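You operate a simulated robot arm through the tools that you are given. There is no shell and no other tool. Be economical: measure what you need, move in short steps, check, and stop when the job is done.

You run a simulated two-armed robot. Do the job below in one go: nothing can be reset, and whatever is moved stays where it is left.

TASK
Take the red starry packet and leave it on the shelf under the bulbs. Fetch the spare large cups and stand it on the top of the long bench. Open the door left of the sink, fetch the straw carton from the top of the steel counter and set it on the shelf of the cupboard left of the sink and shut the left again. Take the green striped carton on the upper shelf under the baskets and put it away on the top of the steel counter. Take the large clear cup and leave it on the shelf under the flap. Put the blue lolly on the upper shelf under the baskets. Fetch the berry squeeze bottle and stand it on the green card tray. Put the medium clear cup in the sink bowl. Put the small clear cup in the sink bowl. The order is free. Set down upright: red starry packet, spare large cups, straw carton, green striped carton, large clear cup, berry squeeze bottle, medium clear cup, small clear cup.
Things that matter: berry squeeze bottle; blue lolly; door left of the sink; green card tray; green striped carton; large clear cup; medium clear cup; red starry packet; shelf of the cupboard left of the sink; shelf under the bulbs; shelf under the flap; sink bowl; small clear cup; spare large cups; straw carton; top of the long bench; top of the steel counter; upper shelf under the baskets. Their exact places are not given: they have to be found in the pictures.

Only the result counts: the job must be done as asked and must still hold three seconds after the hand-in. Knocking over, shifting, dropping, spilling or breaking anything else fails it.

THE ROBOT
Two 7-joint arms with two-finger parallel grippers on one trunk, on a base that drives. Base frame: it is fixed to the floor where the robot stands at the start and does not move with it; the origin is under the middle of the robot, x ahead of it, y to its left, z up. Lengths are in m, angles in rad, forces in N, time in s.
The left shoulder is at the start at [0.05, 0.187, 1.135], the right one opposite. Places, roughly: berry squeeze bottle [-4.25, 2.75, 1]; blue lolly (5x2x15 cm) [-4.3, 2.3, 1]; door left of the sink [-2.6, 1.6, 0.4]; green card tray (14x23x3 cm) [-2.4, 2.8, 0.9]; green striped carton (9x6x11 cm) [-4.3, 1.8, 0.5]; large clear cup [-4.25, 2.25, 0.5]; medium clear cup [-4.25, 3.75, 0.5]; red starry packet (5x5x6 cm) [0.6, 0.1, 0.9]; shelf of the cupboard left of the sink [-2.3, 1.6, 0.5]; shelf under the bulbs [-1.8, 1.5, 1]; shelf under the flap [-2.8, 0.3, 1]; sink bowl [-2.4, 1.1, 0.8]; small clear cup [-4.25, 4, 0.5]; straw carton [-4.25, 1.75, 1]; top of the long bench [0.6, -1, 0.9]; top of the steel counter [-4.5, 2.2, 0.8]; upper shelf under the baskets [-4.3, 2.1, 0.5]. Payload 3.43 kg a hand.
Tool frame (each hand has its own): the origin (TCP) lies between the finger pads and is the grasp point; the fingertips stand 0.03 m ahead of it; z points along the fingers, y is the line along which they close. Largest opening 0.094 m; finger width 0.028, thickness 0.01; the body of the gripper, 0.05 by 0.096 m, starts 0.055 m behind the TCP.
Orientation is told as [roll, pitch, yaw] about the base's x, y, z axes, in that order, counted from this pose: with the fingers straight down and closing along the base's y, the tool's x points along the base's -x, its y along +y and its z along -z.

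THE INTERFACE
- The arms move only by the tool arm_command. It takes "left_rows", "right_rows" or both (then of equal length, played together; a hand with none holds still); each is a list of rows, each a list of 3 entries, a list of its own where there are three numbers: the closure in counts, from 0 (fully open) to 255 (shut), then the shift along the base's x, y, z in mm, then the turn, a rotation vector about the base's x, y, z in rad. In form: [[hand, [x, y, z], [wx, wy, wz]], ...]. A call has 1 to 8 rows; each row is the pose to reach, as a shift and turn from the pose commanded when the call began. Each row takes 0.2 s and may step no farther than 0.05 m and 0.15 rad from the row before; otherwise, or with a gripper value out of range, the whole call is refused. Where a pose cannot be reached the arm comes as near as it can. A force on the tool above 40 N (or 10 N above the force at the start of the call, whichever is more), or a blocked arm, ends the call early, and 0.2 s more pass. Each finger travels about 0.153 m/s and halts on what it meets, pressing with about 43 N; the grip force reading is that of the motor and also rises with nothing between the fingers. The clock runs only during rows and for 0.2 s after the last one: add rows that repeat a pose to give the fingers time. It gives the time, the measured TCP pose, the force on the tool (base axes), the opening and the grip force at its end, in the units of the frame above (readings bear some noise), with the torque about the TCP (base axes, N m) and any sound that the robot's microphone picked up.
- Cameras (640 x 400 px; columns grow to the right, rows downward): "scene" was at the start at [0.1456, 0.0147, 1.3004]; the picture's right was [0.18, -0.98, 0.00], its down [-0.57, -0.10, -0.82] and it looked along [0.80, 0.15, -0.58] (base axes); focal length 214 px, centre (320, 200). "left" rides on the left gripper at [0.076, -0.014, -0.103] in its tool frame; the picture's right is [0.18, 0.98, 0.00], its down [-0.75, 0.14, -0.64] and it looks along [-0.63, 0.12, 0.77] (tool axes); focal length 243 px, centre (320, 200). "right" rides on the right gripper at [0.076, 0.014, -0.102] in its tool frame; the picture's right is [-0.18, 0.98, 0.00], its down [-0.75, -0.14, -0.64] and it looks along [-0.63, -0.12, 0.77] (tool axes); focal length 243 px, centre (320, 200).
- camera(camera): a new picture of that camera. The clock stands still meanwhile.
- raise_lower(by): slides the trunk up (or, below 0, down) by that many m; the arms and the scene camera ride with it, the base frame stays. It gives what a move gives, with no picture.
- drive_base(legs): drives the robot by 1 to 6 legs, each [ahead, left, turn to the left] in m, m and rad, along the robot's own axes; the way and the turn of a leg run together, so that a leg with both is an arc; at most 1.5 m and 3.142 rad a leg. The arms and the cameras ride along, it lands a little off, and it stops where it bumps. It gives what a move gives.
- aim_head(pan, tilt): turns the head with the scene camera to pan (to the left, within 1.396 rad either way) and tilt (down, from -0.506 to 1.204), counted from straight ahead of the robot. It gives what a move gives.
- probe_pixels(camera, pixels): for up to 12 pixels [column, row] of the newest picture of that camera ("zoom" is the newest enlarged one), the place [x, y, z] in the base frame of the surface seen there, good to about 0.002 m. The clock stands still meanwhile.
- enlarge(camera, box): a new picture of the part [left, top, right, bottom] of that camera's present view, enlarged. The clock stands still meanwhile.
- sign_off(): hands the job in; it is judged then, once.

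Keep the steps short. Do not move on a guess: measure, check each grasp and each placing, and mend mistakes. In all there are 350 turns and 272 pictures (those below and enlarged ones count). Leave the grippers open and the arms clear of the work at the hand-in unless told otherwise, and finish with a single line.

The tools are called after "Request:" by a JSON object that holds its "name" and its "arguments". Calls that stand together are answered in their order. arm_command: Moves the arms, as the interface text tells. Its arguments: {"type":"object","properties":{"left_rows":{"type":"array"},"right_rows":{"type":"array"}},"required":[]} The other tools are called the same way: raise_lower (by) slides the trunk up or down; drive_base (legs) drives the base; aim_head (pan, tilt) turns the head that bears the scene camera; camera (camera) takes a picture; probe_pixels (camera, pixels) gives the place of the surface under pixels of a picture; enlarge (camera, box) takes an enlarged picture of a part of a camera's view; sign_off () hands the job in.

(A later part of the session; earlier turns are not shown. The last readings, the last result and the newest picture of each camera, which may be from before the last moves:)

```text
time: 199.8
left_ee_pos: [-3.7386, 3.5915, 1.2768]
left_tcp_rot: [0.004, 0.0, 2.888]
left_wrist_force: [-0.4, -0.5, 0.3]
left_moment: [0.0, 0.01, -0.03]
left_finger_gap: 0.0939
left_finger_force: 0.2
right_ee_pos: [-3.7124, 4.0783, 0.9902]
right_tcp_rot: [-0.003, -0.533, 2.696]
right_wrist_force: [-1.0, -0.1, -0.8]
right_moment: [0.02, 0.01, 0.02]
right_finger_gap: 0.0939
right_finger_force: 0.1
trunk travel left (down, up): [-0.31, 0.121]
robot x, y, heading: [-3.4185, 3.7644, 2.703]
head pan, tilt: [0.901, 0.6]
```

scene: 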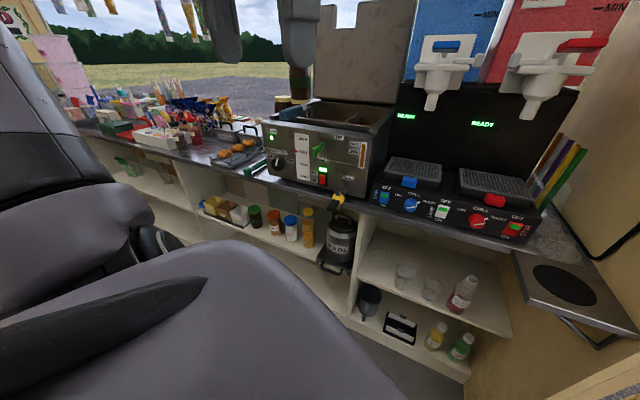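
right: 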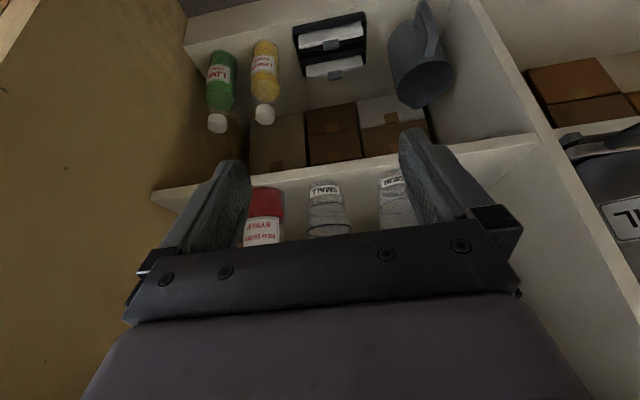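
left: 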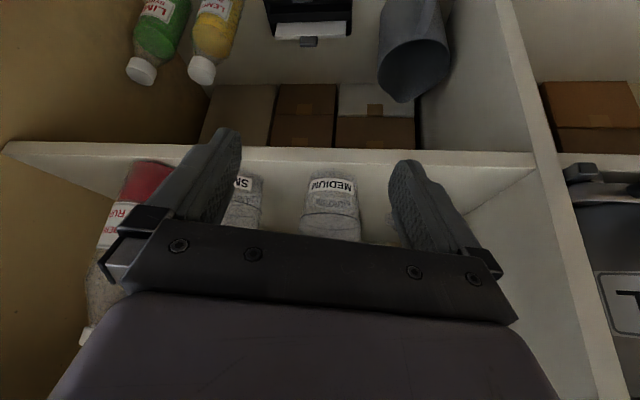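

Request:
{"name": "probe_pixels", "arguments": {"camera": "zoom", "pixels": [[245, 345], [255, 315], [300, 305], [310, 215], [340, 240]]}}

Request:
{"name": "raise_lower", "arguments": {"by": -0.3}}

Request:
{"name": "arm_command", "arguments": {"right_rows": [[0, [-45, 20, -20], [0, 0, 0]], [0, [-90, 40, -60], [0, 0, 0]], [0, [-90, 40, -105], [0, 0, 0]], [0, [-90, 40, -145], [0, 0, 0]]]}}

Request:
{"name": "aim_head", "arguments": {"pan": -0.5, "tilt": 0.8}}

Request:
{"name": "camera", "arguments": {"camera": "scene"}}

```text
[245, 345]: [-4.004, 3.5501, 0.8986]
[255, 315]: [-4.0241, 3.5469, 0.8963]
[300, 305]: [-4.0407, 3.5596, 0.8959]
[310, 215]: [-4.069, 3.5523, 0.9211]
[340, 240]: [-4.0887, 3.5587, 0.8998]
```

```text
time: 202.8
left_ee_pos: [-3.7385, 3.5919, 0.9775]
left_tcp_rot: [0.004, -0.002, 2.888]
left_wrist_force: [0.3, 0.0, 0.9]
left_moment: [0.0, 0.0, -0.02]
left_finger_gap: 0.094
left_finger_force: 0.1
right_ee_pos: [-3.7131, 4.0784, 0.6898]
right_tcp_rot: [-0.006, -0.531, 2.697]
right_wrist_force: [0.8, -0.6, 0.2]
right_moment: [0.03, -0.01, 0.02]
right_finger_gap: 0.0942
right_finger_force: 0.1
trunk travel left (down, up): [-0.01, 0.421]
robot x, y, heading: [-3.4167, 3.7619, 2.698]
head pan, tilt: [0.901, 0.6]
```

```text
refused: row 1 steps farther than a row can; nothing moved
```

```text
time: 204.3
left_ee_pos: [-3.738, 3.5922, 0.9769]
left_tcp_rot: [0.004, -0.001, 2.887]
left_wrist_force: [0.2, 0.3, 0.2]
left_moment: [-0.02, -0.01, 0.0]
left_finger_gap: 0.0941
left_finger_force: 0.0
right_ee_pos: [-3.712, 4.0771, 0.6904]
right_tcp_rot: [-0.007, -0.529, 2.699]
right_wrist_force: [-0.2, -0.3, 0.4]
right_moment: [-0.03, 0.01, -0.04]
right_finger_gap: 0.0938
right_finger_force: 0.0
trunk travel left (down, up): [-0.01, 0.421]
robot x, y, heading: [-3.4217, 3.7599, 2.701]
head pan, tilt: [-0.499, 0.799]
```

```text
201 pictures are left
```

scene: 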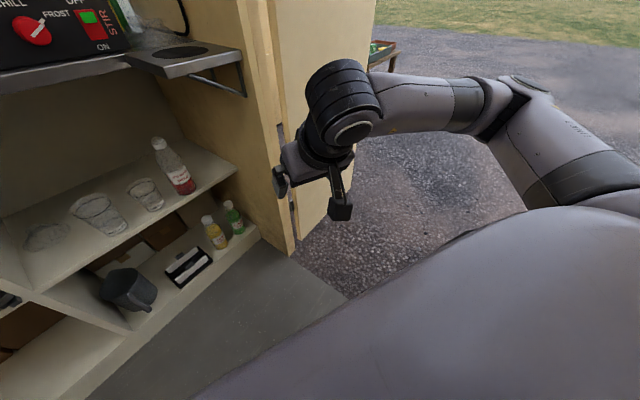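

Lever points straight out (+x), the same as in the earlier left-camera view, so it's unmoved. Move the base −y 0.25 before extending the right hand.

Request:
{"name": "drive_base", "arguments": {"legs": [[-0.1075, 0.2258, 0]]}}

Request:
{"name": "arm_command", "arguments": {"right_rows": [[0, [-40, 18, -15], [0, 0, 0]], [0, [-80, 36, -35], [0, 0, 0]], [0, [-90, 40, -75], [0, 0, 0]], [0, [-90, 40, -115], [0, 0, 0]], [0, [-90, 40, -155], [0, 0, 0]]]}}

Request:
{"name": "camera", "arguments": {"camera": "scene"}}

Request:
{"name": "camera", "arguments": {"camera": "right"}}

```text
time: 206.2
left_ee_pos: [-3.7344, 3.3452, 0.9783]
left_tcp_rot: [0.004, -0.001, 2.892]
left_wrist_force: [0.3, 0.7, -0.4]
left_moment: [0.03, 0.01, -0.03]
left_finger_gap: 0.0939
left_finger_force: 0.1
right_ee_pos: [-3.7101, 3.8298, 0.6906]
right_tcp_rot: [-0.005, -0.53, 2.699]
right_wrist_force: [1.0, 0.2, -0.5]
right_moment: [-0.01, 0.0, 0.0]
right_finger_gap: 0.0938
right_finger_force: 0.0
trunk travel left (down, up): [-0.01, 0.421]
robot x, y, heading: [-3.4168, 3.5125, 2.706]
head pan, tilt: [-0.499, 0.799]
```

```text
time: 207.3
left_ee_pos: [-3.7349, 3.3441, 0.9763]
left_tcp_rot: [0.003, -0.003, 2.893]
left_wrist_force: [-0.4, -0.3, 0.8]
left_moment: [0.04, 0.02, -0.02]
left_finger_gap: 0.0941
left_finger_force: 0.0
right_ee_pos: [-3.7999, 3.87, 0.5343]
right_tcp_rot: [-0.007, -0.532, 2.7]
right_wrist_force: [0.7, 0.3, 0.2]
right_moment: [-0.02, 0.01, 0.02]
right_finger_gap: 0.094
right_finger_force: 0.1
trunk travel left (down, up): [-0.01, 0.421]
robot x, y, heading: [-3.4186, 3.5159, 2.701]
head pan, tilt: [-0.499, 0.799]
```

```text
200 pictures are left
```

scene: 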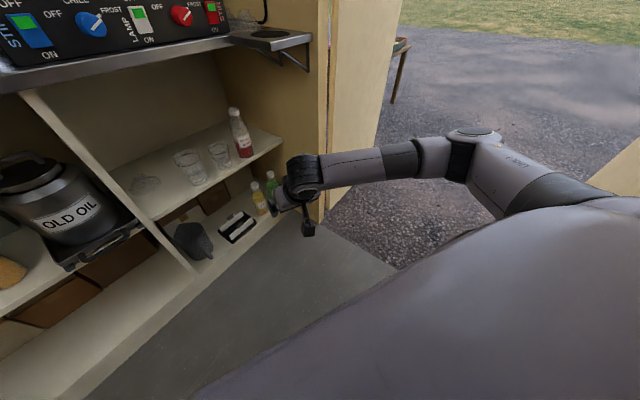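

```text
199 pictures are left
```

right: 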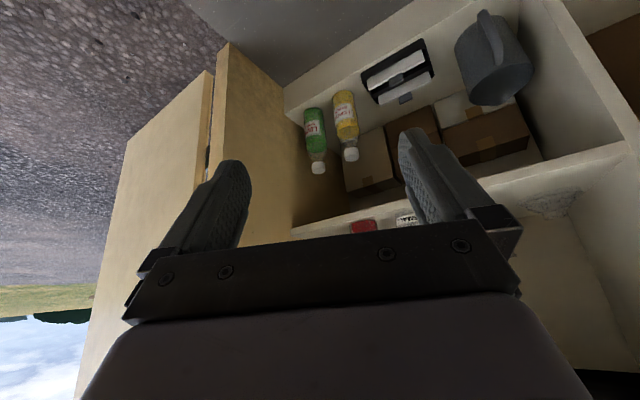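

The right arm is well posed (elbow out through the doorway side). Yaw the hand toward −x by 0.3.

Request:
{"name": "arm_command", "arguments": {"right_rows": [[40, [0, 0, 0], [0, 0, 0.14]], [40, [0, 0, -10], [0, 0, 0.28]], [40, [0, 0, -20], [0, 0, 0.35]]]}}

```text
time: 208.2
left_ee_pos: [-3.7345, 3.3446, 0.9775]
left_tcp_rot: [0.004, -0.001, 2.891]
left_wrist_force: [-0.2, 0.2, -0.1]
left_moment: [-0.02, 0.03, -0.03]
left_finger_gap: 0.0941
left_finger_force: 0.1
right_ee_pos: [-3.8011, 3.8704, 0.5157]
right_tcp_rot: [-0.005, -0.531, 3.052]
right_wrist_force: [0.8, 0.2, 0.0]
right_moment: [0.02, 0.0, -0.01]
right_finger_gap: 0.079
right_finger_force: 0.0
trunk travel left (down, up): [-0.01, 0.421]
robot x, y, heading: [-3.4124, 3.514, 2.704]
head pan, tilt: [-0.499, 0.799]
```

Raise and retract the left hand a bit for clearance, then drive to the standoff before the SMALL cup.

Request:
{"name": "arm_command", "arguments": {"left_rows": [[0, [20, 0, 45], [0, 0, 0]], [0, [40, 0, 90], [0, 0, 0]], [0, [60, 0, 130], [0, 0, 0]]]}}

Request:
{"name": "drive_base", "arguments": {"legs": [[0.261, 0.077, 0]]}}

Request:
{"name": "camera", "arguments": {"camera": "right"}}

Request:
{"name": "camera", "arguments": {"camera": "scene"}}

```text
time: 208.9
left_ee_pos: [-3.6995, 3.3683, 0.9941]
left_tcp_rot: [0.002, -0.001, 2.894]
left_wrist_force: [-0.3, 0.0, -0.2]
left_moment: [0.04, 0.01, 0.02]
left_finger_gap: 0.0942
left_finger_force: 0.1
left hand out of reach, approached as far as the arm can: row 1, 2, 3
right_ee_pos: [-3.7998, 3.8708, 0.515]
right_tcp_rot: [-0.006, -0.53, 3.049]
right_wrist_force: [1.0, 0.2, -0.6]
right_moment: [-0.01, 0.01, 0.0]
right_finger_gap: 0.079
right_finger_force: 0.0
trunk travel left (down, up): [-0.01, 0.421]
robot x, y, heading: [-3.4182, 3.5135, 2.702]
head pan, tilt: [-0.499, 0.799]
```

```text
time: 210.9
left_ee_pos: [-3.9659, 3.4085, 0.9948]
left_tcp_rot: [0.002, -0.003, 2.892]
left_wrist_force: [-0.2, -0.5, -0.3]
left_moment: [0.02, 0.0, 0.02]
left_finger_gap: 0.094
left_finger_force: 0.0
right_ee_pos: [-4.0652, 3.9102, 0.515]
right_tcp_rot: [-0.005, -0.531, 3.049]
right_wrist_force: [-0.6, 0.5, -0.7]
right_moment: [-0.01, 0.0, 0.03]
right_finger_gap: 0.0794
right_finger_force: 0.0
trunk travel left (down, up): [-0.01, 0.421]
robot x, y, heading: [-3.6805, 3.5504, 2.703]
head pan, tilt: [-0.499, 0.799]
```

```text
198 pictures are left
```

right: 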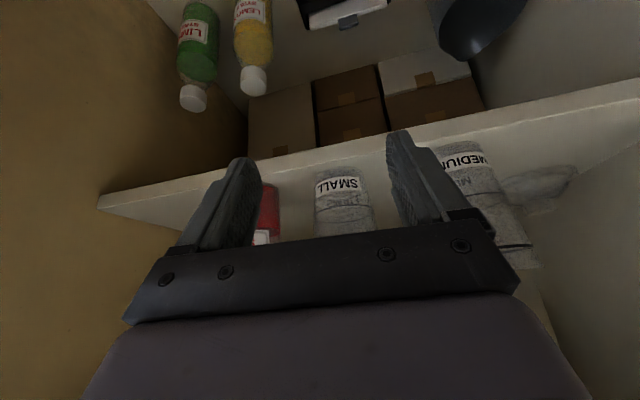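

```text
197 pictures are left
```

scene: 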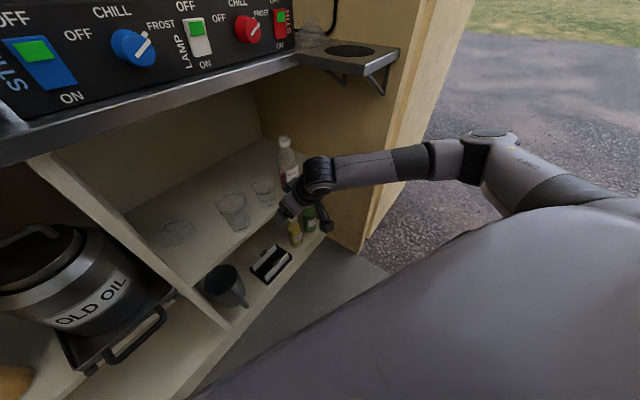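

Well placed. Get the SMALL label points for fine alignment.

Request:
{"name": "probe_pixels", "arguments": {"camera": "right", "pixels": [[338, 184], [320, 188], [357, 182], [330, 185], [348, 183], [362, 190], [316, 195], [265, 215]]}}

```text
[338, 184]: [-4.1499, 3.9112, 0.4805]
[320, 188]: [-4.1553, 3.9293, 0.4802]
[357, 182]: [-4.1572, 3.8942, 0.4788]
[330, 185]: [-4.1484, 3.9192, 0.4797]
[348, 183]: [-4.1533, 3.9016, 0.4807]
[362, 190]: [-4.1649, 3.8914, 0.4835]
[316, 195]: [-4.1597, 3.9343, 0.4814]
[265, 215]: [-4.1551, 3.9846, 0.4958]
```

Cup centre ≈ (−4.173, 3.914). Move in straight and close.

Request:
{"name": "arm_command", "arguments": {"right_rows": [[40, [-40, 3, 0], [0, 0, 0]], [40, [-80, 4, -3], [0, 0, 0]], [40, [-107, 4, -5], [0, 0, 0]], [40, [-107, 4, -5], [0, 0, 0]]]}}

Request:
{"name": "camera", "arguments": {"camera": "right"}}

```text
time: 211.9
left_ee_pos: [-3.9682, 3.4077, 0.9946]
left_tcp_rot: [0.001, -0.002, 2.893]
left_wrist_force: [0.0, 0.5, -0.7]
left_moment: [0.02, 0.04, -0.03]
left_finger_gap: 0.0942
left_finger_force: 0.1
right_ee_pos: [-4.1755, 3.9134, 0.5106]
right_tcp_rot: [-0.007, -0.531, 3.048]
right_wrist_force: [-0.2, 0.2, 0.4]
right_moment: [0.0, 0.01, 0.01]
right_finger_gap: 0.0792
right_finger_force: 0.1
trunk travel left (down, up): [-0.01, 0.421]
robot x, y, heading: [-3.6794, 3.5598, 2.7]
head pan, tilt: [-0.499, 0.799]
```

```text
196 pictures are left
```

right: 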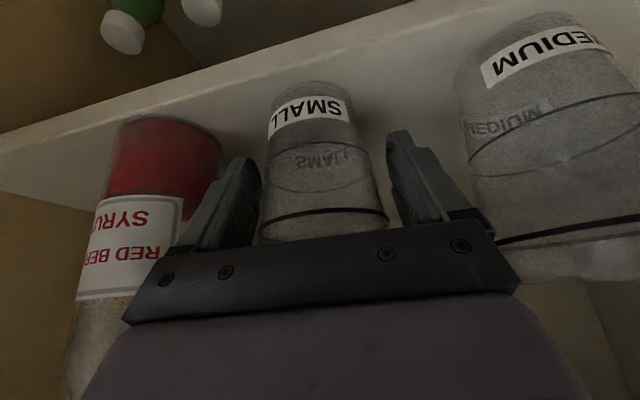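

Fingers straddle the cup. Close gently and lift a little.

Request:
{"name": "arm_command", "arguments": {"right_rows": [[90, [0, 0, 0], [0, 0, 0]], [150, [0, 0, 0], [0, 0, 0]], [255, [0, 0, 0], [0, 0, 0]], [255, [0, 0, 0], [0, 0, 0]], [255, [0, 0, 15], [0, 0, 0]], [255, [0, 0, 30], [0, 0, 0]], [255, [0, 0, 40], [0, 0, 0]]]}}

Request:
{"name": "camera", "arguments": {"camera": "right"}}

```text
time: 213.5
left_ee_pos: [-3.9666, 3.4089, 0.9938]
left_tcp_rot: [0.002, -0.003, 2.892]
left_wrist_force: [0.2, 0.1, -0.5]
left_moment: [-0.03, -0.01, -0.02]
left_finger_gap: 0.094
left_finger_force: 0.0
right_ee_pos: [-4.1739, 3.9136, 0.5507]
right_tcp_rot: [-0.007, -0.529, 3.049]
right_wrist_force: [0.1, -0.5, 0.0]
right_moment: [0.0, -0.01, 0.05]
right_finger_gap: 0.0657
right_finger_force: 42.9
trunk travel left (down, up): [-0.01, 0.421]
robot x, y, heading: [-3.6805, 3.5521, 2.705]
head pan, tilt: [-0.499, 0.799]
```

```text
195 pictures are left
```

right: 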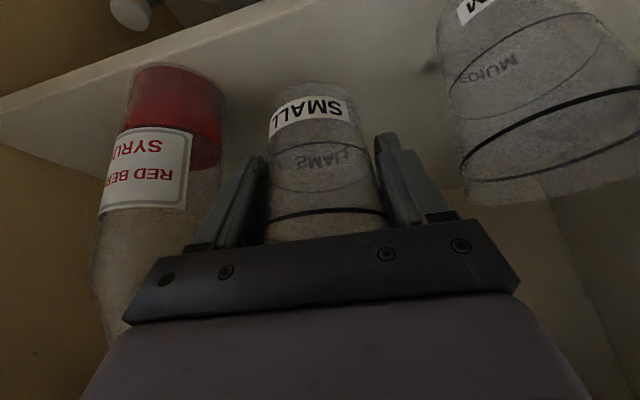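

SMALL cup is held upright. Pull it out into the aisle.

Request:
{"name": "arm_command", "arguments": {"right_rows": [[255, [40, 0, 10], [0, 0, 0]], [255, [80, 0, 20], [0, 0, 0]], [255, [110, 0, 25], [0, 0, 0]]]}}

Request:
{"name": "drive_base", "arguments": {"legs": [[-0.35, 0, 0]]}}

Request:
{"name": "camera", "arguments": {"camera": "scene"}}

```text
time: 214.3
left_ee_pos: [-3.9664, 3.4072, 0.9938]
left_tcp_rot: [0.001, -0.004, 2.892]
left_wrist_force: [0.0, -0.2, 0.7]
left_moment: [0.05, 0.0, 0.01]
left_finger_gap: 0.0938
left_finger_force: 0.0
right_ee_pos: [-4.0634, 3.9136, 0.5744]
right_tcp_rot: [-0.006, -0.529, 3.05]
right_wrist_force: [-0.6, 0.5, -0.6]
right_moment: [0.02, 0.03, -0.03]
right_finger_gap: 0.0656
right_finger_force: 43.1
trunk travel left (down, up): [-0.01, 0.421]
robot x, y, heading: [-3.6787, 3.5541, 2.706]
head pan, tilt: [-0.499, 0.799]
```

```text
time: 216.5
left_ee_pos: [-3.6508, 3.2605, 0.9938]
left_tcp_rot: [0.003, -0.003, 2.895]
left_wrist_force: [0.1, -0.6, 0.7]
left_moment: [0.03, 0.04, 0.03]
left_finger_gap: 0.0939
left_finger_force: 0.1
right_ee_pos: [-3.7492, 3.7661, 0.5754]
right_tcp_rot: [-0.006, -0.531, 3.051]
right_wrist_force: [0.9, -0.1, -0.6]
right_moment: [-0.01, 0.02, -0.01]
right_finger_gap: 0.0653
right_finger_force: 42.4
trunk travel left (down, up): [-0.01, 0.421]
robot x, y, heading: [-3.362, 3.405, 2.701]
head pan, tilt: [-0.499, 0.799]
```

```text
194 pictures are left
```

scene: 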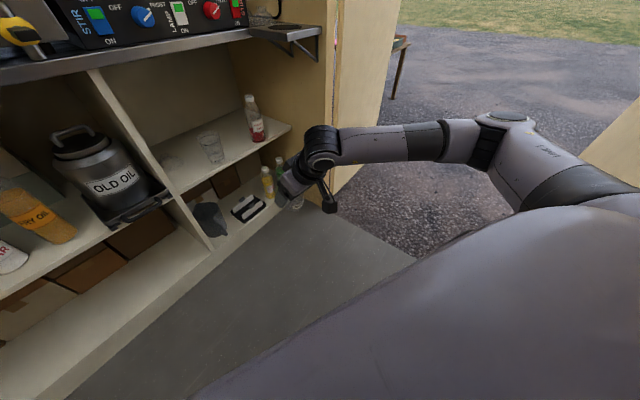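

Held and out. Raise the trunk, square up and strafe to y≈2.6 to view the steel counter.

Request:
{"name": "raise_lower", "arguments": {"by": 0.34}}

Request:
{"name": "drive_base", "arguments": {"legs": [[0, 0, 0.44], [0, 0.9, 0]]}}

Request:
{"name": "aim_head", "arguments": {"pan": 0.2, "tilt": 0.5}}

Request:
{"name": "camera", "arguments": {"camera": "scene"}}

```text
time: 219.8
left_ee_pos: [-3.6501, 3.2603, 1.334]
left_tcp_rot: [0.002, 0.0, 2.893]
left_wrist_force: [-0.1, -0.3, 0.6]
left_moment: [-0.01, 0.02, -0.01]
left_finger_gap: 0.0941
left_finger_force: 0.0
right_ee_pos: [-3.7484, 3.7662, 0.9142]
right_tcp_rot: [-0.004, -0.531, 3.05]
right_wrist_force: [-0.7, 0.2, -0.2]
right_moment: [0.01, -0.01, -0.01]
right_finger_gap: 0.0654
right_finger_force: 43.0
trunk travel left (down, up): [-0.35, 0.081]
robot x, y, heading: [-3.3668, 3.4054, 2.703]
head pan, tilt: [-0.499, 0.799]
```

```text
time: 225.9
left_ee_pos: [-3.5562, 2.2539, 1.3334]
left_tcp_rot: [0.001, -0.004, -2.947]
left_wrist_force: [0.8, 0.3, -0.2]
left_moment: [0.0, -0.02, -0.01]
left_finger_gap: 0.0938
left_finger_force: 0.1
right_ee_pos: [-3.8615, 2.6702, 0.9155]
right_tcp_rot: [-0.006, -0.53, -2.789]
right_wrist_force: [0.2, 0.5, 0.3]
right_moment: [-0.01, 0.0, 0.01]
right_finger_gap: 0.0645
right_finger_force: 43.4
trunk travel left (down, up): [-0.35, 0.081]
robot x, y, heading: [-3.3633, 2.5103, -3.134]
head pan, tilt: [-0.499, 0.799]
```

```text
time: 226.9
left_ee_pos: [-3.5571, 2.2542, 1.334]
left_tcp_rot: [0.001, -0.003, -2.948]
left_wrist_force: [0.2, -0.4, -0.3]
left_moment: [-0.02, -0.01, 0.03]
left_finger_gap: 0.0939
left_finger_force: 0.0
right_ee_pos: [-3.8608, 2.6695, 0.9154]
right_tcp_rot: [-0.004, -0.531, -2.788]
right_wrist_force: [-0.7, 0.2, -0.5]
right_moment: [-0.02, -0.01, 0.01]
right_finger_gap: 0.0644
right_finger_force: 43.0
trunk travel left (down, up): [-0.35, 0.081]
robot x, y, heading: [-3.3605, 2.51, -3.136]
head pan, tilt: [0.201, 0.499]
```

```text
193 pictures are left
```

scene: 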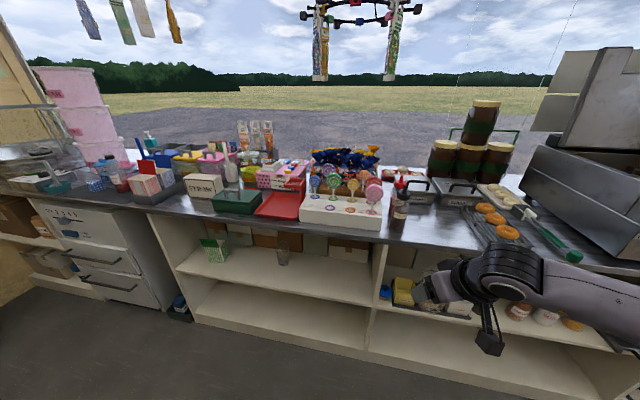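

All remaining counter items visible. Enlarge for details.

Request:
{"name": "enlarge", "arguments": {"camera": "scene", "box": [270, 140, 450, 250]}}

Request:
{"name": "enlarge", "arguments": {"camera": "scene", "box": [100, 110, 310, 300]}}

```text
3.56 times, centred on (360, 195) of scene
```

zoom: 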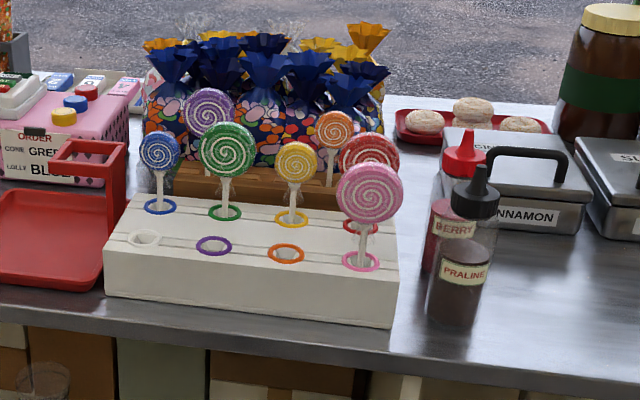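

```text
2.11 times, centred on (205, 205) of scene
```

zoom: 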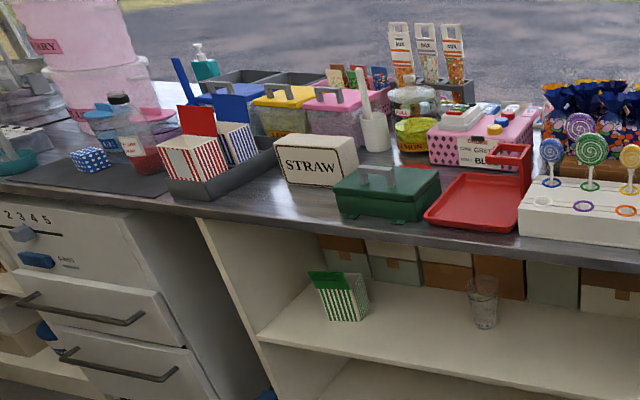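

Request:
{"name": "probe_pixels", "arguments": {"camera": "scene", "pixels": [[401, 177], [395, 200], [405, 190], [400, 222], [315, 182], [314, 198], [205, 185], [192, 185], [222, 185], [395, 230], [320, 215], [393, 168]]}}

Request:
{"name": "probe_pixels", "arguments": {"camera": "zoom", "pixels": [[345, 300], [330, 285], [325, 310], [320, 283], [484, 320], [480, 290], [400, 300], [440, 185], [500, 230], [580, 205], [230, 190], [120, 130]]}}

```text
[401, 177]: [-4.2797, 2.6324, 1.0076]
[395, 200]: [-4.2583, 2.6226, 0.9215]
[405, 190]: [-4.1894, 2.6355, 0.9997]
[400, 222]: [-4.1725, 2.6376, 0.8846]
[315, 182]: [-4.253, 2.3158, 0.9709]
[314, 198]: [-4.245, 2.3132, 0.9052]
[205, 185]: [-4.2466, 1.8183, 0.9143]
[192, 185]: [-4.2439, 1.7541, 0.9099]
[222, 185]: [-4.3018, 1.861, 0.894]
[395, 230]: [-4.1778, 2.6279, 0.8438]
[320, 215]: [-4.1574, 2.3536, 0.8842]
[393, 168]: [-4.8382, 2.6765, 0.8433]
```

```text
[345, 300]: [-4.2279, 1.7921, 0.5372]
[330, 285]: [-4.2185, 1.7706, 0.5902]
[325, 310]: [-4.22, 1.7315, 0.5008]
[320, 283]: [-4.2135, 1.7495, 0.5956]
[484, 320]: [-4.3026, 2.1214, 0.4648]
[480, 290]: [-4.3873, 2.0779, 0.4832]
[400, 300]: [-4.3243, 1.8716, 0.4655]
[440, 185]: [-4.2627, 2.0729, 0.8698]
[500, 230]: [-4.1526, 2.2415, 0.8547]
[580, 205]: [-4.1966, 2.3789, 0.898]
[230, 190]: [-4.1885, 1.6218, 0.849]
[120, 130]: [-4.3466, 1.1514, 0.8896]
```

Counter top z≈0.843. Praline stands at (−4.19, 2.64), Berry behind at ≈(−4.27, 2.625). I'll tuck the right hand (with cup) up and back, then take Berry with the left hand.

Request:
{"name": "arm_command", "arguments": {"right_rows": [[255, [20, 0, 40], [0, 0, 0]], [255, [45, 5, 80], [0, 0, 0]], [255, [70, 10, 120], [0, 0, 0]], [255, [95, 15, 160], [0, 0, 0]], [255, [120, 20, 200], [0, 0, 0]], [255, [140, 25, 235], [0, 0, 0]]], "left_rows": [[0, [0, -10, -20], [0, 0, -0.1]], [0, [0, -20, -40], [0, 0, -0.19]], [0, [-30, -40, -60], [0, 0, -0.19]], [0, [-60, -60, -80], [0, 0, -0.19]], [0, [-90, -60, -100], [0, 0, -0.19]], [0, [-100, -60, -120], [0, 0, -0.19]]]}}

Request:
{"name": "camera", "arguments": {"camera": "right"}}

```text
time: 228.3
left_ee_pos: [-3.6555, 2.1949, 1.2149]
left_tcp_rot: [0.001, -0.006, -3.138]
left_wrist_force: [0.0, -1.0, -0.1]
left_moment: [0.01, 0.01, 0.02]
left_finger_gap: 0.0941
left_finger_force: 0.2
right_ee_pos: [-3.7207, 2.6955, 1.1513]
right_tcp_rot: [-0.006, -0.531, -2.789]
right_wrist_force: [0.8, -0.8, 0.3]
right_moment: [0.01, -0.01, 0.0]
right_finger_gap: 0.0642
right_finger_force: 43.1
trunk travel left (down, up): [-0.35, 0.081]
robot x, y, heading: [-3.3607, 2.508, -3.135]
head pan, tilt: [0.201, 0.499]
```

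```text
190 pictures are left
```

right: 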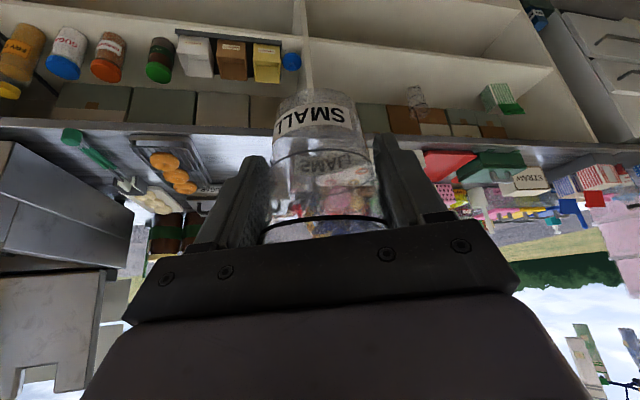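

Cup is secure. Strafe right 0.43 and ahead 0.25, then look.

Request:
{"name": "drive_base", "arguments": {"legs": [[0, -0.43, 0], [0.25, 0, 0]]}}

Request:
{"name": "camera", "arguments": {"camera": "scene"}}

Request:
{"name": "camera", "arguments": {"camera": "left"}}

```text
time: 232.4
left_ee_pos: [-3.9056, 2.6151, 1.2143]
left_tcp_rot: [0.003, -0.002, -3.133]
left_wrist_force: [-0.3, -0.1, -0.3]
left_moment: [-0.02, 0.01, 0.02]
left_finger_gap: 0.0939
left_finger_force: 0.1
right_ee_pos: [-3.9747, 3.1156, 1.15]
right_tcp_rot: [-0.006, -0.531, -2.785]
right_wrist_force: [-0.3, 0.2, -0.4]
right_moment: [-0.01, 0.0, -0.02]
right_finger_gap: 0.0633
right_finger_force: 43.4
trunk travel left (down, up): [-0.35, 0.081]
robot x, y, heading: [-3.6116, 2.9299, -3.132]
head pan, tilt: [0.201, 0.499]
```

```text
189 pictures are left
```

scene: 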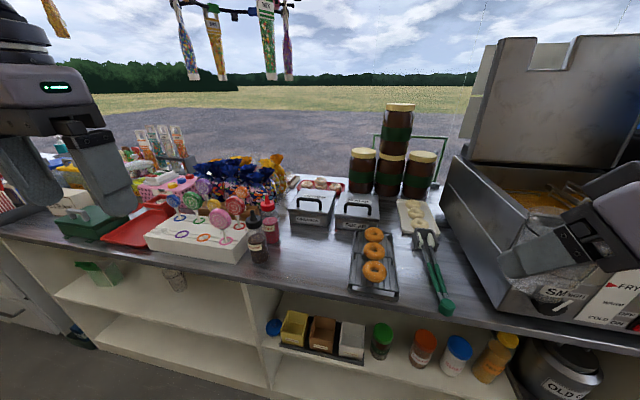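

```text
188 pictures are left
```

left: 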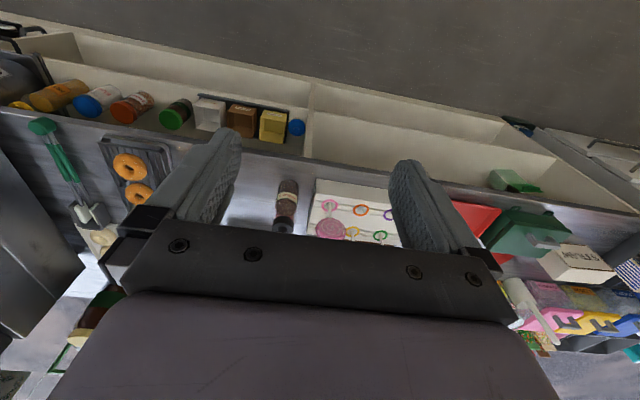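

The right hand would come near the fryer; turning the base 0.36 right keeps it off the counter. Drive accordingly.

Request:
{"name": "drive_base", "arguments": {"legs": [[0.06, 0.176, 0], [0, 0, -0.36]]}}

Request:
{"name": "camera", "arguments": {"camera": "left"}}

Request:
{"name": "camera", "arguments": {"camera": "scene"}}

```text
time: 235.0
left_ee_pos: [-4.0575, 2.5608, 1.2148]
left_tcp_rot: [0.004, -0.004, 2.792]
left_wrist_force: [-0.2, -0.7, -0.5]
left_moment: [0.0, 0.01, -0.03]
left_finger_gap: 0.0939
left_finger_force: 0.0
right_ee_pos: [-3.9435, 3.0532, 1.1496]
right_tcp_rot: [-0.005, -0.53, 3.138]
right_wrist_force: [-0.3, 0.9, -1.0]
right_moment: [-0.02, -0.01, -0.01]
right_finger_gap: 0.0635
right_finger_force: 42.8
trunk travel left (down, up): [-0.35, 0.081]
robot x, y, heading: [-3.6713, 2.7544, 2.794]
head pan, tilt: [0.201, 0.499]
```

```text
187 pictures are left
```

left: 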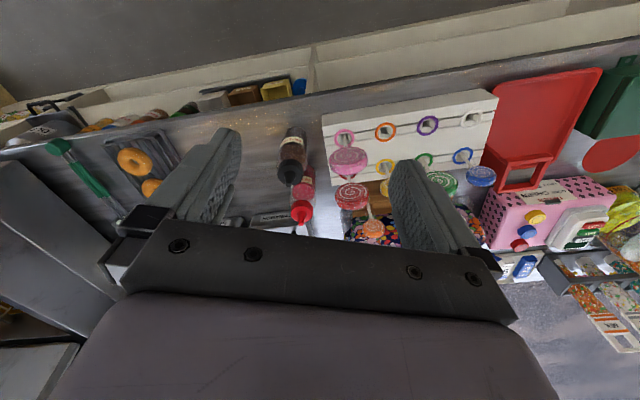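

```text
186 pictures are left
```

scene: 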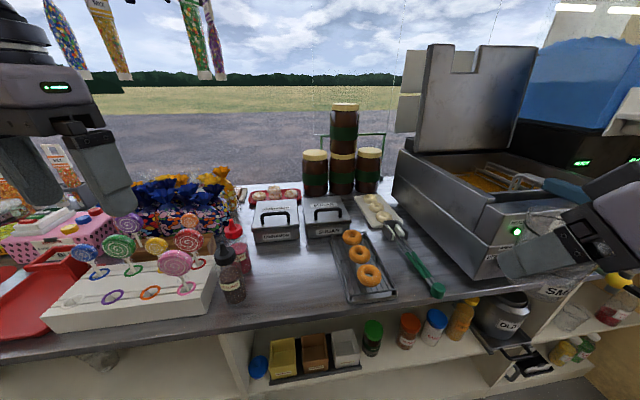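

Request:
{"name": "probe_pixels", "arguments": {"camera": "left", "pixels": [[301, 212], [304, 190], [298, 180], [310, 178], [302, 174], [290, 172], [293, 155], [348, 157], [352, 195], [265, 217], [372, 235]]}}

Request:
{"name": "enlarge", "arguments": {"camera": "left", "box": [240, 100, 420, 240]}}

```text
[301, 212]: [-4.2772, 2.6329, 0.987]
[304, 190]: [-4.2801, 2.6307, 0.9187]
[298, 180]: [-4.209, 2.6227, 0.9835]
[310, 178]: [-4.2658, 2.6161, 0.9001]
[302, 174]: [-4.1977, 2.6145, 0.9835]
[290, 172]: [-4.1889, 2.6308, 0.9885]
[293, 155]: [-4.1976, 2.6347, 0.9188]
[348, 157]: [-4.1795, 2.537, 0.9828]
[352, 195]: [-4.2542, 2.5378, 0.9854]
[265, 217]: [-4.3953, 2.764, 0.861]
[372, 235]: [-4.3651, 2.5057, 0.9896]
```

```text
2.86 times, centred on (330, 170) of left
```

zoom: 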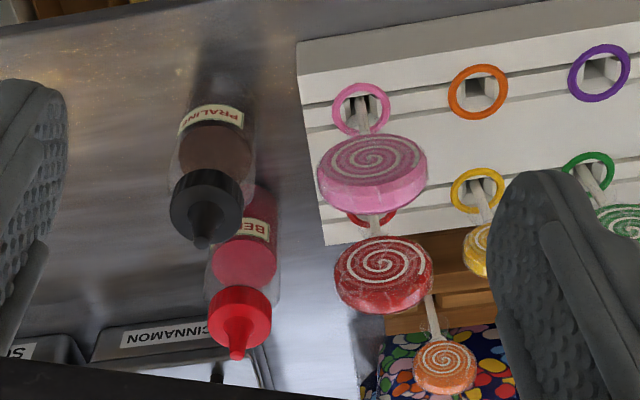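

Berry's cap is at (−4.278, 2.633, 0.987). Move the left hand over it at z≈1.1 with the fingers partly closed (75 mm).

Request:
{"name": "arm_command", "arguments": {"left_rows": [[50, [-40, 14, -20], [0, 0, 0]], [50, [-80, 28, -40], [0, 0, 0]], [50, [-120, 42, -60], [0, 0, 0]], [50, [-160, 56, -80], [0, 0, 0]], [50, [-200, 68, -100], [0, 0, 0]], [50, [-221, 72, -115], [0, 0, 0]], [50, [-221, 72, -115], [0, 0, 0]]]}}

Request:
{"name": "camera", "arguments": {"camera": "left"}}

```text
time: 236.6
left_ee_pos: [-4.277, 2.6319, 1.099]
left_tcp_rot: [0.006, -0.004, 2.791]
left_wrist_force: [0.1, -0.1, -0.2]
left_moment: [-0.01, -0.04, 0.01]
left_finger_gap: 0.0758
left_finger_force: 0.0
right_ee_pos: [-3.9427, 3.0531, 1.1516]
right_tcp_rot: [-0.005, -0.53, 3.138]
right_wrist_force: [-0.5, -0.5, -0.4]
right_moment: [0.02, 0.02, 0.0]
right_finger_gap: 0.0636
right_finger_force: 42.9
trunk travel left (down, up): [-0.35, 0.081]
robot x, y, heading: [-3.6719, 2.7538, 2.798]
head pan, tilt: [0.201, 0.499]
```

```text
184 pictures are left
```

left: 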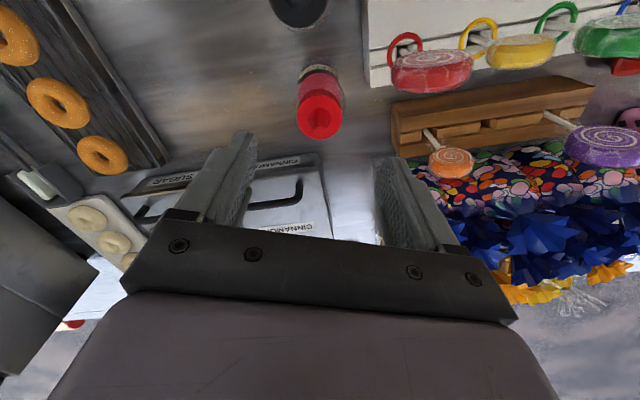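

Request:
{"name": "probe_pixels", "arguments": {"camera": "left", "pixels": [[319, 110], [319, 125], [303, 105], [340, 105], [285, 205], [310, 165], [430, 60], [450, 160]]}}

```text
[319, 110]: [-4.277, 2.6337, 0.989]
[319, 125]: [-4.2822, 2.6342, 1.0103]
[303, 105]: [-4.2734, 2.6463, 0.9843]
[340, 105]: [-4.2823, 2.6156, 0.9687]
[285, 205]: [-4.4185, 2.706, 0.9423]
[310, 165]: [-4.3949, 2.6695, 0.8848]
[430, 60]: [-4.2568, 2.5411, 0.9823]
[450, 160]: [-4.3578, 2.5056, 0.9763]
```

All clear of the fingers' path. Descend to z 0.935 at (−4.280, 2.632) and grip.

Request:
{"name": "arm_command", "arguments": {"left_rows": [[50, [-3, 0, -45], [0, 0, 0]], [50, [-3, 0, -90], [0, 0, 0]], [50, [-3, 0, -135], [0, 0, 0]], [50, [-3, 0, -164], [0, 0, 0]], [120, [-3, 0, -164], [0, 0, 0]], [255, [-3, 0, -164], [0, 0, 0]], [255, [-3, 0, -164], [0, 0, 0]], [255, [-3, 0, -164], [0, 0, 0]]]}}

Request:
{"name": "camera", "arguments": {"camera": "left"}}

```text
time: 237.6
left_ee_pos: [-4.2877, 2.6368, 0.9536]
left_tcp_rot: [-0.002, -0.037, 2.795]
left_wrist_force: [2.1, -1.7, 26.4]
left_moment: [-0.42, 0.35, 0.08]
left_finger_gap: 0.0542
left_finger_force: 4.3
right_ee_pos: [-3.943, 3.0542, 1.1511]
right_tcp_rot: [-0.004, -0.532, 3.141]
right_wrist_force: [-0.7, 0.1, 0.1]
right_moment: [-0.01, -0.01, -0.01]
right_finger_gap: 0.0636
right_finger_force: 42.7
trunk travel left (down, up): [-0.35, 0.081]
robot x, y, heading: [-3.6733, 2.7523, 2.79]
head pan, tilt: [0.201, 0.499]
stopped in row 5 (left hand): the force on the tool passed its limit (the readings are from after the stop); the commanded pose is now the measured one
```

```text
183 pictures are left
```

left: 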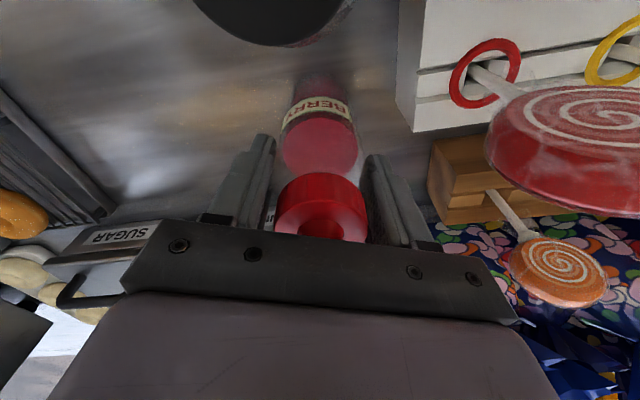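

The palm met the nozzle. Raise 8 mm, correct the small tilt, and close there.

Request:
{"name": "arm_command", "arguments": {"left_rows": [[120, [4, -3, 8], [0.012, 0.033, 0]], [120, [7, -4, 8], [0.012, 0.033, 0]], [180, [7, -4, 8], [0.012, 0.033, 0]], [255, [7, -4, 8], [0.012, 0.033, 0]], [255, [7, -4, 8], [0.012, 0.033, 0]], [255, [7, -4, 8], [0.012, 0.033, 0]]]}}

Request:
{"name": "camera", "arguments": {"camera": "left"}}

```text
time: 239.0
left_ee_pos: [-4.2774, 2.6325, 0.9565]
left_tcp_rot: [-0.001, -0.059, 2.793]
left_wrist_force: [0.9, -0.3, 1.3]
left_moment: [0.07, -0.13, 0.0]
left_finger_gap: 0.0537
left_finger_force: 11.1
right_ee_pos: [-3.9438, 3.0526, 1.1498]
right_tcp_rot: [-0.006, -0.53, 3.139]
right_wrist_force: [0.5, 0.3, 0.5]
right_moment: [0.03, 0.0, 0.02]
right_finger_gap: 0.0632
right_finger_force: 42.7
trunk travel left (down, up): [-0.35, 0.081]
robot x, y, heading: [-3.6716, 2.7506, 2.791]
head pan, tilt: [0.201, 0.499]
```

```text
182 pictures are left
```

left: 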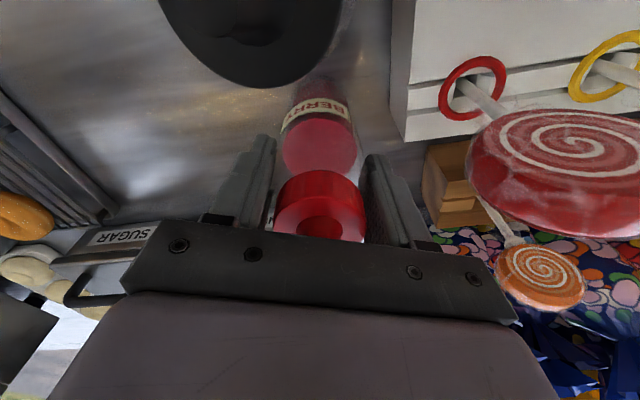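

Request:
{"name": "arm_command", "arguments": {"left_rows": [[255, [0, 0, 0], [0, 0, 0]], [255, [0, 0, 0], [0, 0, 0]], [255, [0, 0, 0], [0, 0, 0]]]}}

```text
time: 239.8
left_ee_pos: [-4.2784, 2.6326, 0.956]
left_tcp_rot: [-0.002, -0.059, 2.792]
left_wrist_force: [-0.3, 0.2, -0.3]
left_moment: [-0.02, -0.05, 0.04]
left_finger_gap: 0.0535
left_finger_force: 11.3
right_ee_pos: [-3.9437, 3.0523, 1.1517]
right_tcp_rot: [-0.007, -0.531, 3.141]
right_wrist_force: [-0.1, 0.4, -0.5]
right_moment: [-0.02, 0.02, 0.01]
right_finger_gap: 0.0632
right_finger_force: 43.4
trunk travel left (down, up): [-0.35, 0.081]
robot x, y, heading: [-3.671, 2.7517, 2.793]
head pan, tilt: [0.201, 0.499]
```

The squeeze bottle gives an 11 N reading (soft). Lift gently and check.

Request:
{"name": "arm_command", "arguments": {"left_rows": [[255, [0, 0, 20], [0, 0, 0]], [255, [0, 0, 40], [0, 0, 0]], [255, [0, 0, 60], [0, 0, 0]]]}}

Request:
{"name": "camera", "arguments": {"camera": "left"}}

Request:
{"name": "camera", "arguments": {"camera": "scene"}}

```text
time: 240.6
left_ee_pos: [-4.2772, 2.6327, 1.0172]
left_tcp_rot: [-0.001, -0.06, 2.793]
left_wrist_force: [0.2, 0.4, -2.5]
left_moment: [0.04, -0.02, 0.0]
left_finger_gap: 0.0527
left_finger_force: 11.3
right_ee_pos: [-3.9442, 3.0542, 1.1512]
right_tcp_rot: [-0.003, -0.531, 3.139]
right_wrist_force: [0.2, 0.1, -0.5]
right_moment: [0.02, -0.05, 0.0]
right_finger_gap: 0.0635
right_finger_force: 43.5
trunk travel left (down, up): [-0.35, 0.081]
robot x, y, heading: [-3.672, 2.7538, 2.795]
head pan, tilt: [0.201, 0.499]
```

```text
181 pictures are left
```

left: 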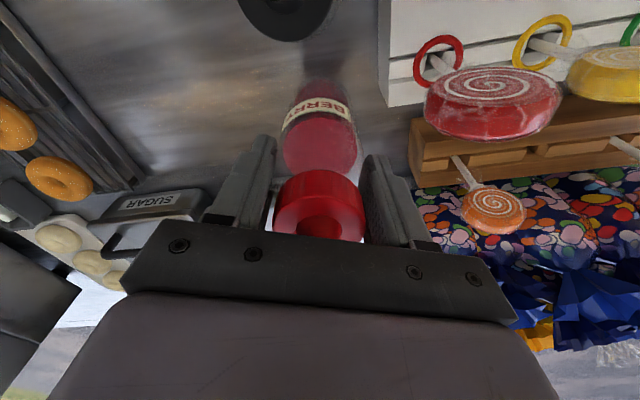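

```text
180 pictures are left
```

scene: 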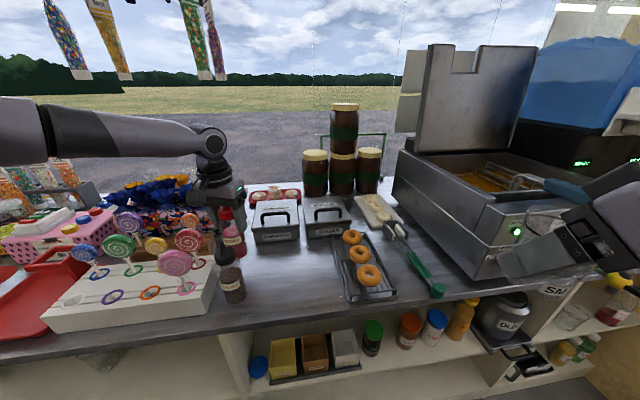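

Berry is in the grip. Raise higher to clear Praline and the lollies, then pull back.

Request:
{"name": "arm_command", "arguments": {"left_rows": [[255, [0, 0, 40], [0, 0, 0]], [255, [0, 0, 80], [0, 0, 0]], [255, [0, 0, 120], [0, 0, 0]], [255, [0, 0, 150], [0, 0, 0]], [255, [45, -15, 150], [0, 0, 0]], [255, [90, -30, 150], [0, 0, 0]], [255, [130, -45, 150], [0, 0, 0]], [255, [170, -60, 150], [0, 0, 0]]]}}

Request:
{"name": "drive_base", "arguments": {"legs": [[-0.3, 0, 0]]}}

Request:
{"name": "camera", "arguments": {"camera": "scene"}}

```text
time: 242.4
left_ee_pos: [-4.1067, 2.5702, 1.1659]
left_tcp_rot: [-0.002, -0.061, 2.794]
left_wrist_force: [0.3, 0.4, -1.8]
left_moment: [-0.01, 0.0, -0.02]
left_finger_gap: 0.0531
left_finger_force: 10.9
right_ee_pos: [-3.9426, 3.0524, 1.1502]
right_tcp_rot: [-0.007, -0.53, 3.139]
right_wrist_force: [0.3, -0.4, 0.0]
right_moment: [-0.02, -0.03, 0.01]
right_finger_gap: 0.0629
right_finger_force: 42.9
trunk travel left (down, up): [-0.35, 0.081]
robot x, y, heading: [-3.6719, 2.7497, 2.795]
head pan, tilt: [0.201, 0.499]
```

```text
time: 244.5
left_ee_pos: [-3.8277, 2.4694, 1.1649]
left_tcp_rot: [0.0, -0.062, 2.793]
left_wrist_force: [0.5, 0.3, -1.5]
left_moment: [-0.03, 0.03, 0.03]
left_finger_gap: 0.0533
left_finger_force: 10.6
right_ee_pos: [-3.6641, 2.9502, 1.1513]
right_tcp_rot: [-0.006, -0.53, 3.137]
right_wrist_force: [0.9, -0.8, 0.3]
right_moment: [-0.01, 0.04, -0.03]
right_finger_gap: 0.063
right_finger_force: 43.5
trunk travel left (down, up): [-0.35, 0.081]
robot x, y, heading: [-3.3876, 2.6487, 2.798]
head pan, tilt: [0.201, 0.499]
```

```text
179 pictures are left
```

scene: 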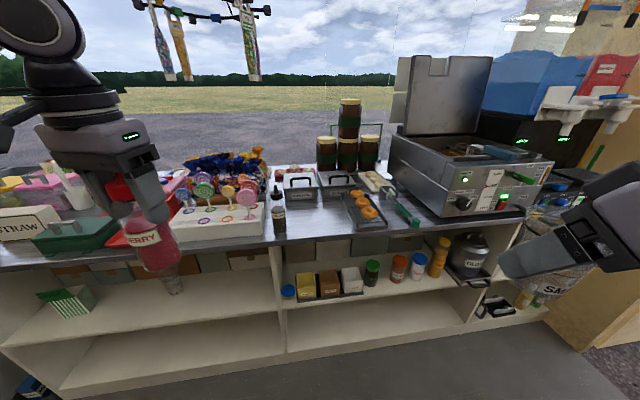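

Now turn to face the sink side (+x) and look.

Request:
{"name": "drive_base", "arguments": {"legs": [[0, 0, -2.798]]}}

Request:
{"name": "aim_head", "arguments": {"pan": -0.1, "tilt": 0.45}}

Request:
{"name": "camera", "arguments": {"camera": "scene"}}

```text
time: 251.4
left_ee_pos: [-3.041, 2.9693, 1.1646]
left_tcp_rot: [-0.002, -0.059, -0.004]
left_wrist_force: [0.1, 0.2, -2.2]
left_moment: [0.0, -0.01, -0.02]
left_finger_gap: 0.0533
left_finger_force: 10.9
right_ee_pos: [-3.0339, 2.4601, 1.1504]
right_tcp_rot: [-0.005, -0.53, 0.342]
right_wrist_force: [-0.3, -0.3, -0.2]
right_moment: [0.0, 0.03, 0.03]
right_finger_gap: 0.0621
right_finger_force: 43.5
trunk travel left (down, up): [-0.35, 0.081]
robot x, y, heading: [-3.3912, 2.6508, -0.007]
head pan, tilt: [0.201, 0.499]
```

```text
time: 252.2
left_ee_pos: [-3.0411, 2.9688, 1.1644]
left_tcp_rot: [-0.001, -0.06, -0.005]
left_wrist_force: [-0.1, -0.7, -1.5]
left_moment: [0.05, 0.01, 0.01]
left_finger_gap: 0.0532
left_finger_force: 10.7
right_ee_pos: [-3.0343, 2.4596, 1.1508]
right_tcp_rot: [-0.005, -0.53, 0.342]
right_wrist_force: [0.0, 0.0, -0.3]
right_moment: [-0.01, 0.03, 0.0]
right_finger_gap: 0.0618
right_finger_force: 43.5
trunk travel left (down, up): [-0.35, 0.081]
robot x, y, heading: [-3.3958, 2.6528, -0.003]
head pan, tilt: [-0.099, 0.45]
```

```text
178 pictures are left
```

scene: 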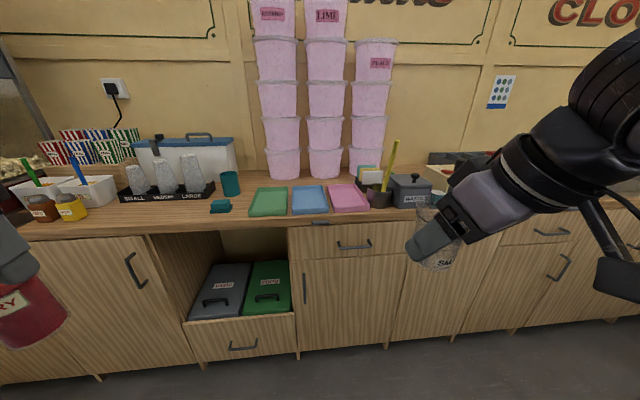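

Three card trays: green at (268,202). Measure it, and check the cup in the right hand.

Request:
{"name": "probe_pixels", "arguments": {"camera": "scene", "pixels": [[268, 203], [252, 212], [284, 212], [258, 191], [286, 190], [268, 188], [230, 183], [221, 207], [310, 200], [282, 165]]}}

Request:
{"name": "camera", "arguments": {"camera": "right"}}

Request:
{"name": "enlarge", "arguments": {"camera": "scene", "box": [180, 140, 400, 260]}}

```text
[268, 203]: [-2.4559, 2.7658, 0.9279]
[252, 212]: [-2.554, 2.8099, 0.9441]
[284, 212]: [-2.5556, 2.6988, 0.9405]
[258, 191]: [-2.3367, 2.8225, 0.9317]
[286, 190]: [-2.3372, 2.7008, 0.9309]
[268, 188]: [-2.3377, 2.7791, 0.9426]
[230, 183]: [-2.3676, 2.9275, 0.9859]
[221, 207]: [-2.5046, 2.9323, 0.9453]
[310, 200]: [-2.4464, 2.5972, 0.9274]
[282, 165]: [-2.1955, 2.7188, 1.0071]
```

```text
177 pictures are left
```

right: 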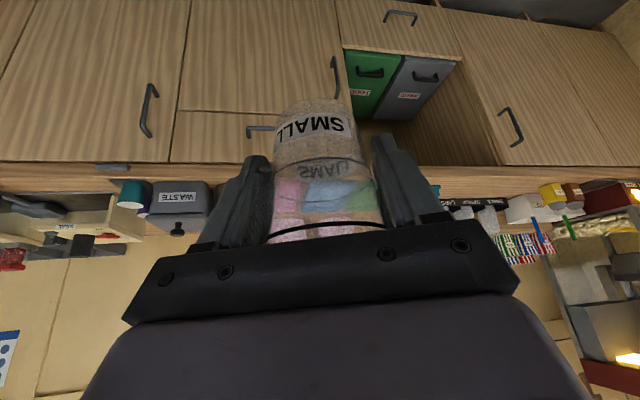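

```text
2.91 times, centred on (290, 200) of scene
```

zoom: 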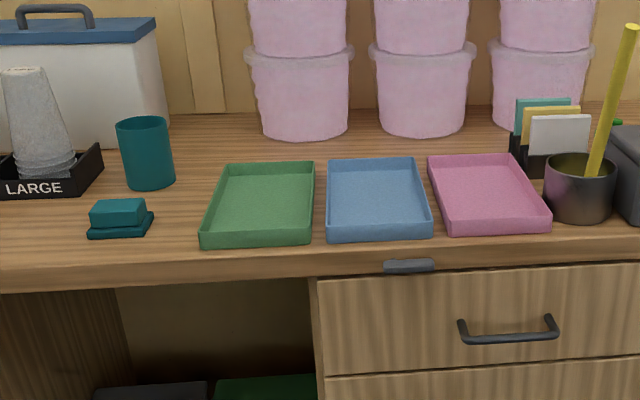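

Request:
{"name": "probe_pixels", "arguments": {"camera": "zoom", "pixels": [[630, 40], [600, 140], [580, 190], [630, 150], [490, 190], [260, 205]]}}

Request:
{"name": "drive_base", "arguments": {"legs": [[0, -0.19, 0.003], [0.35, 0, 0]]}}

Request:
{"name": "camera", "arguments": {"camera": "scene"}}

```text
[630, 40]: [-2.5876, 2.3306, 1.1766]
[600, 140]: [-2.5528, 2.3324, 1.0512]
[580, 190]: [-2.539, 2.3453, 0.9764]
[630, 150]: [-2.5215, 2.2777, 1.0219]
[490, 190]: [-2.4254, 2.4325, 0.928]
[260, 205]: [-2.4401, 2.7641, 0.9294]
```

```text
time: 255.7
left_ee_pos: [-2.6948, 2.7788, 1.1642]
left_tcp_rot: [-0.003, -0.059, 0.001]
left_wrist_force: [0.6, 0.6, -3.5]
left_moment: [0.01, 0.03, 0.0]
left_finger_gap: 0.0528
left_finger_force: 10.7
right_ee_pos: [-2.6856, 2.2709, 1.1515]
right_tcp_rot: [-0.005, -0.531, 0.345]
right_wrist_force: [-0.2, -0.9, 0.4]
right_moment: [-0.03, 0.01, 0.01]
right_finger_gap: 0.0611
right_finger_force: 43.1
trunk travel left (down, up): [-0.35, 0.081]
robot x, y, heading: [-3.0452, 2.4629, 0.001]
head pan, tilt: [-0.099, 0.45]
```

```text
175 pictures are left
```

scene: 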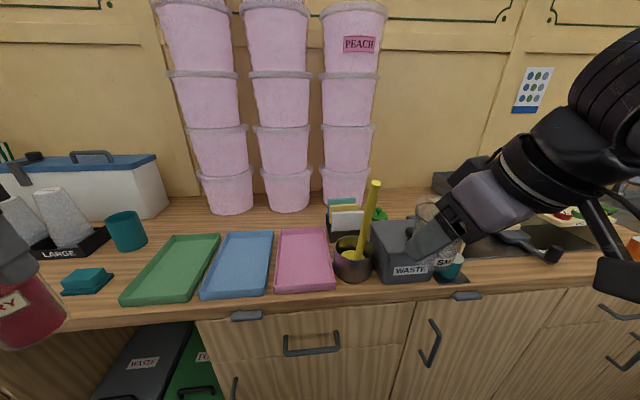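

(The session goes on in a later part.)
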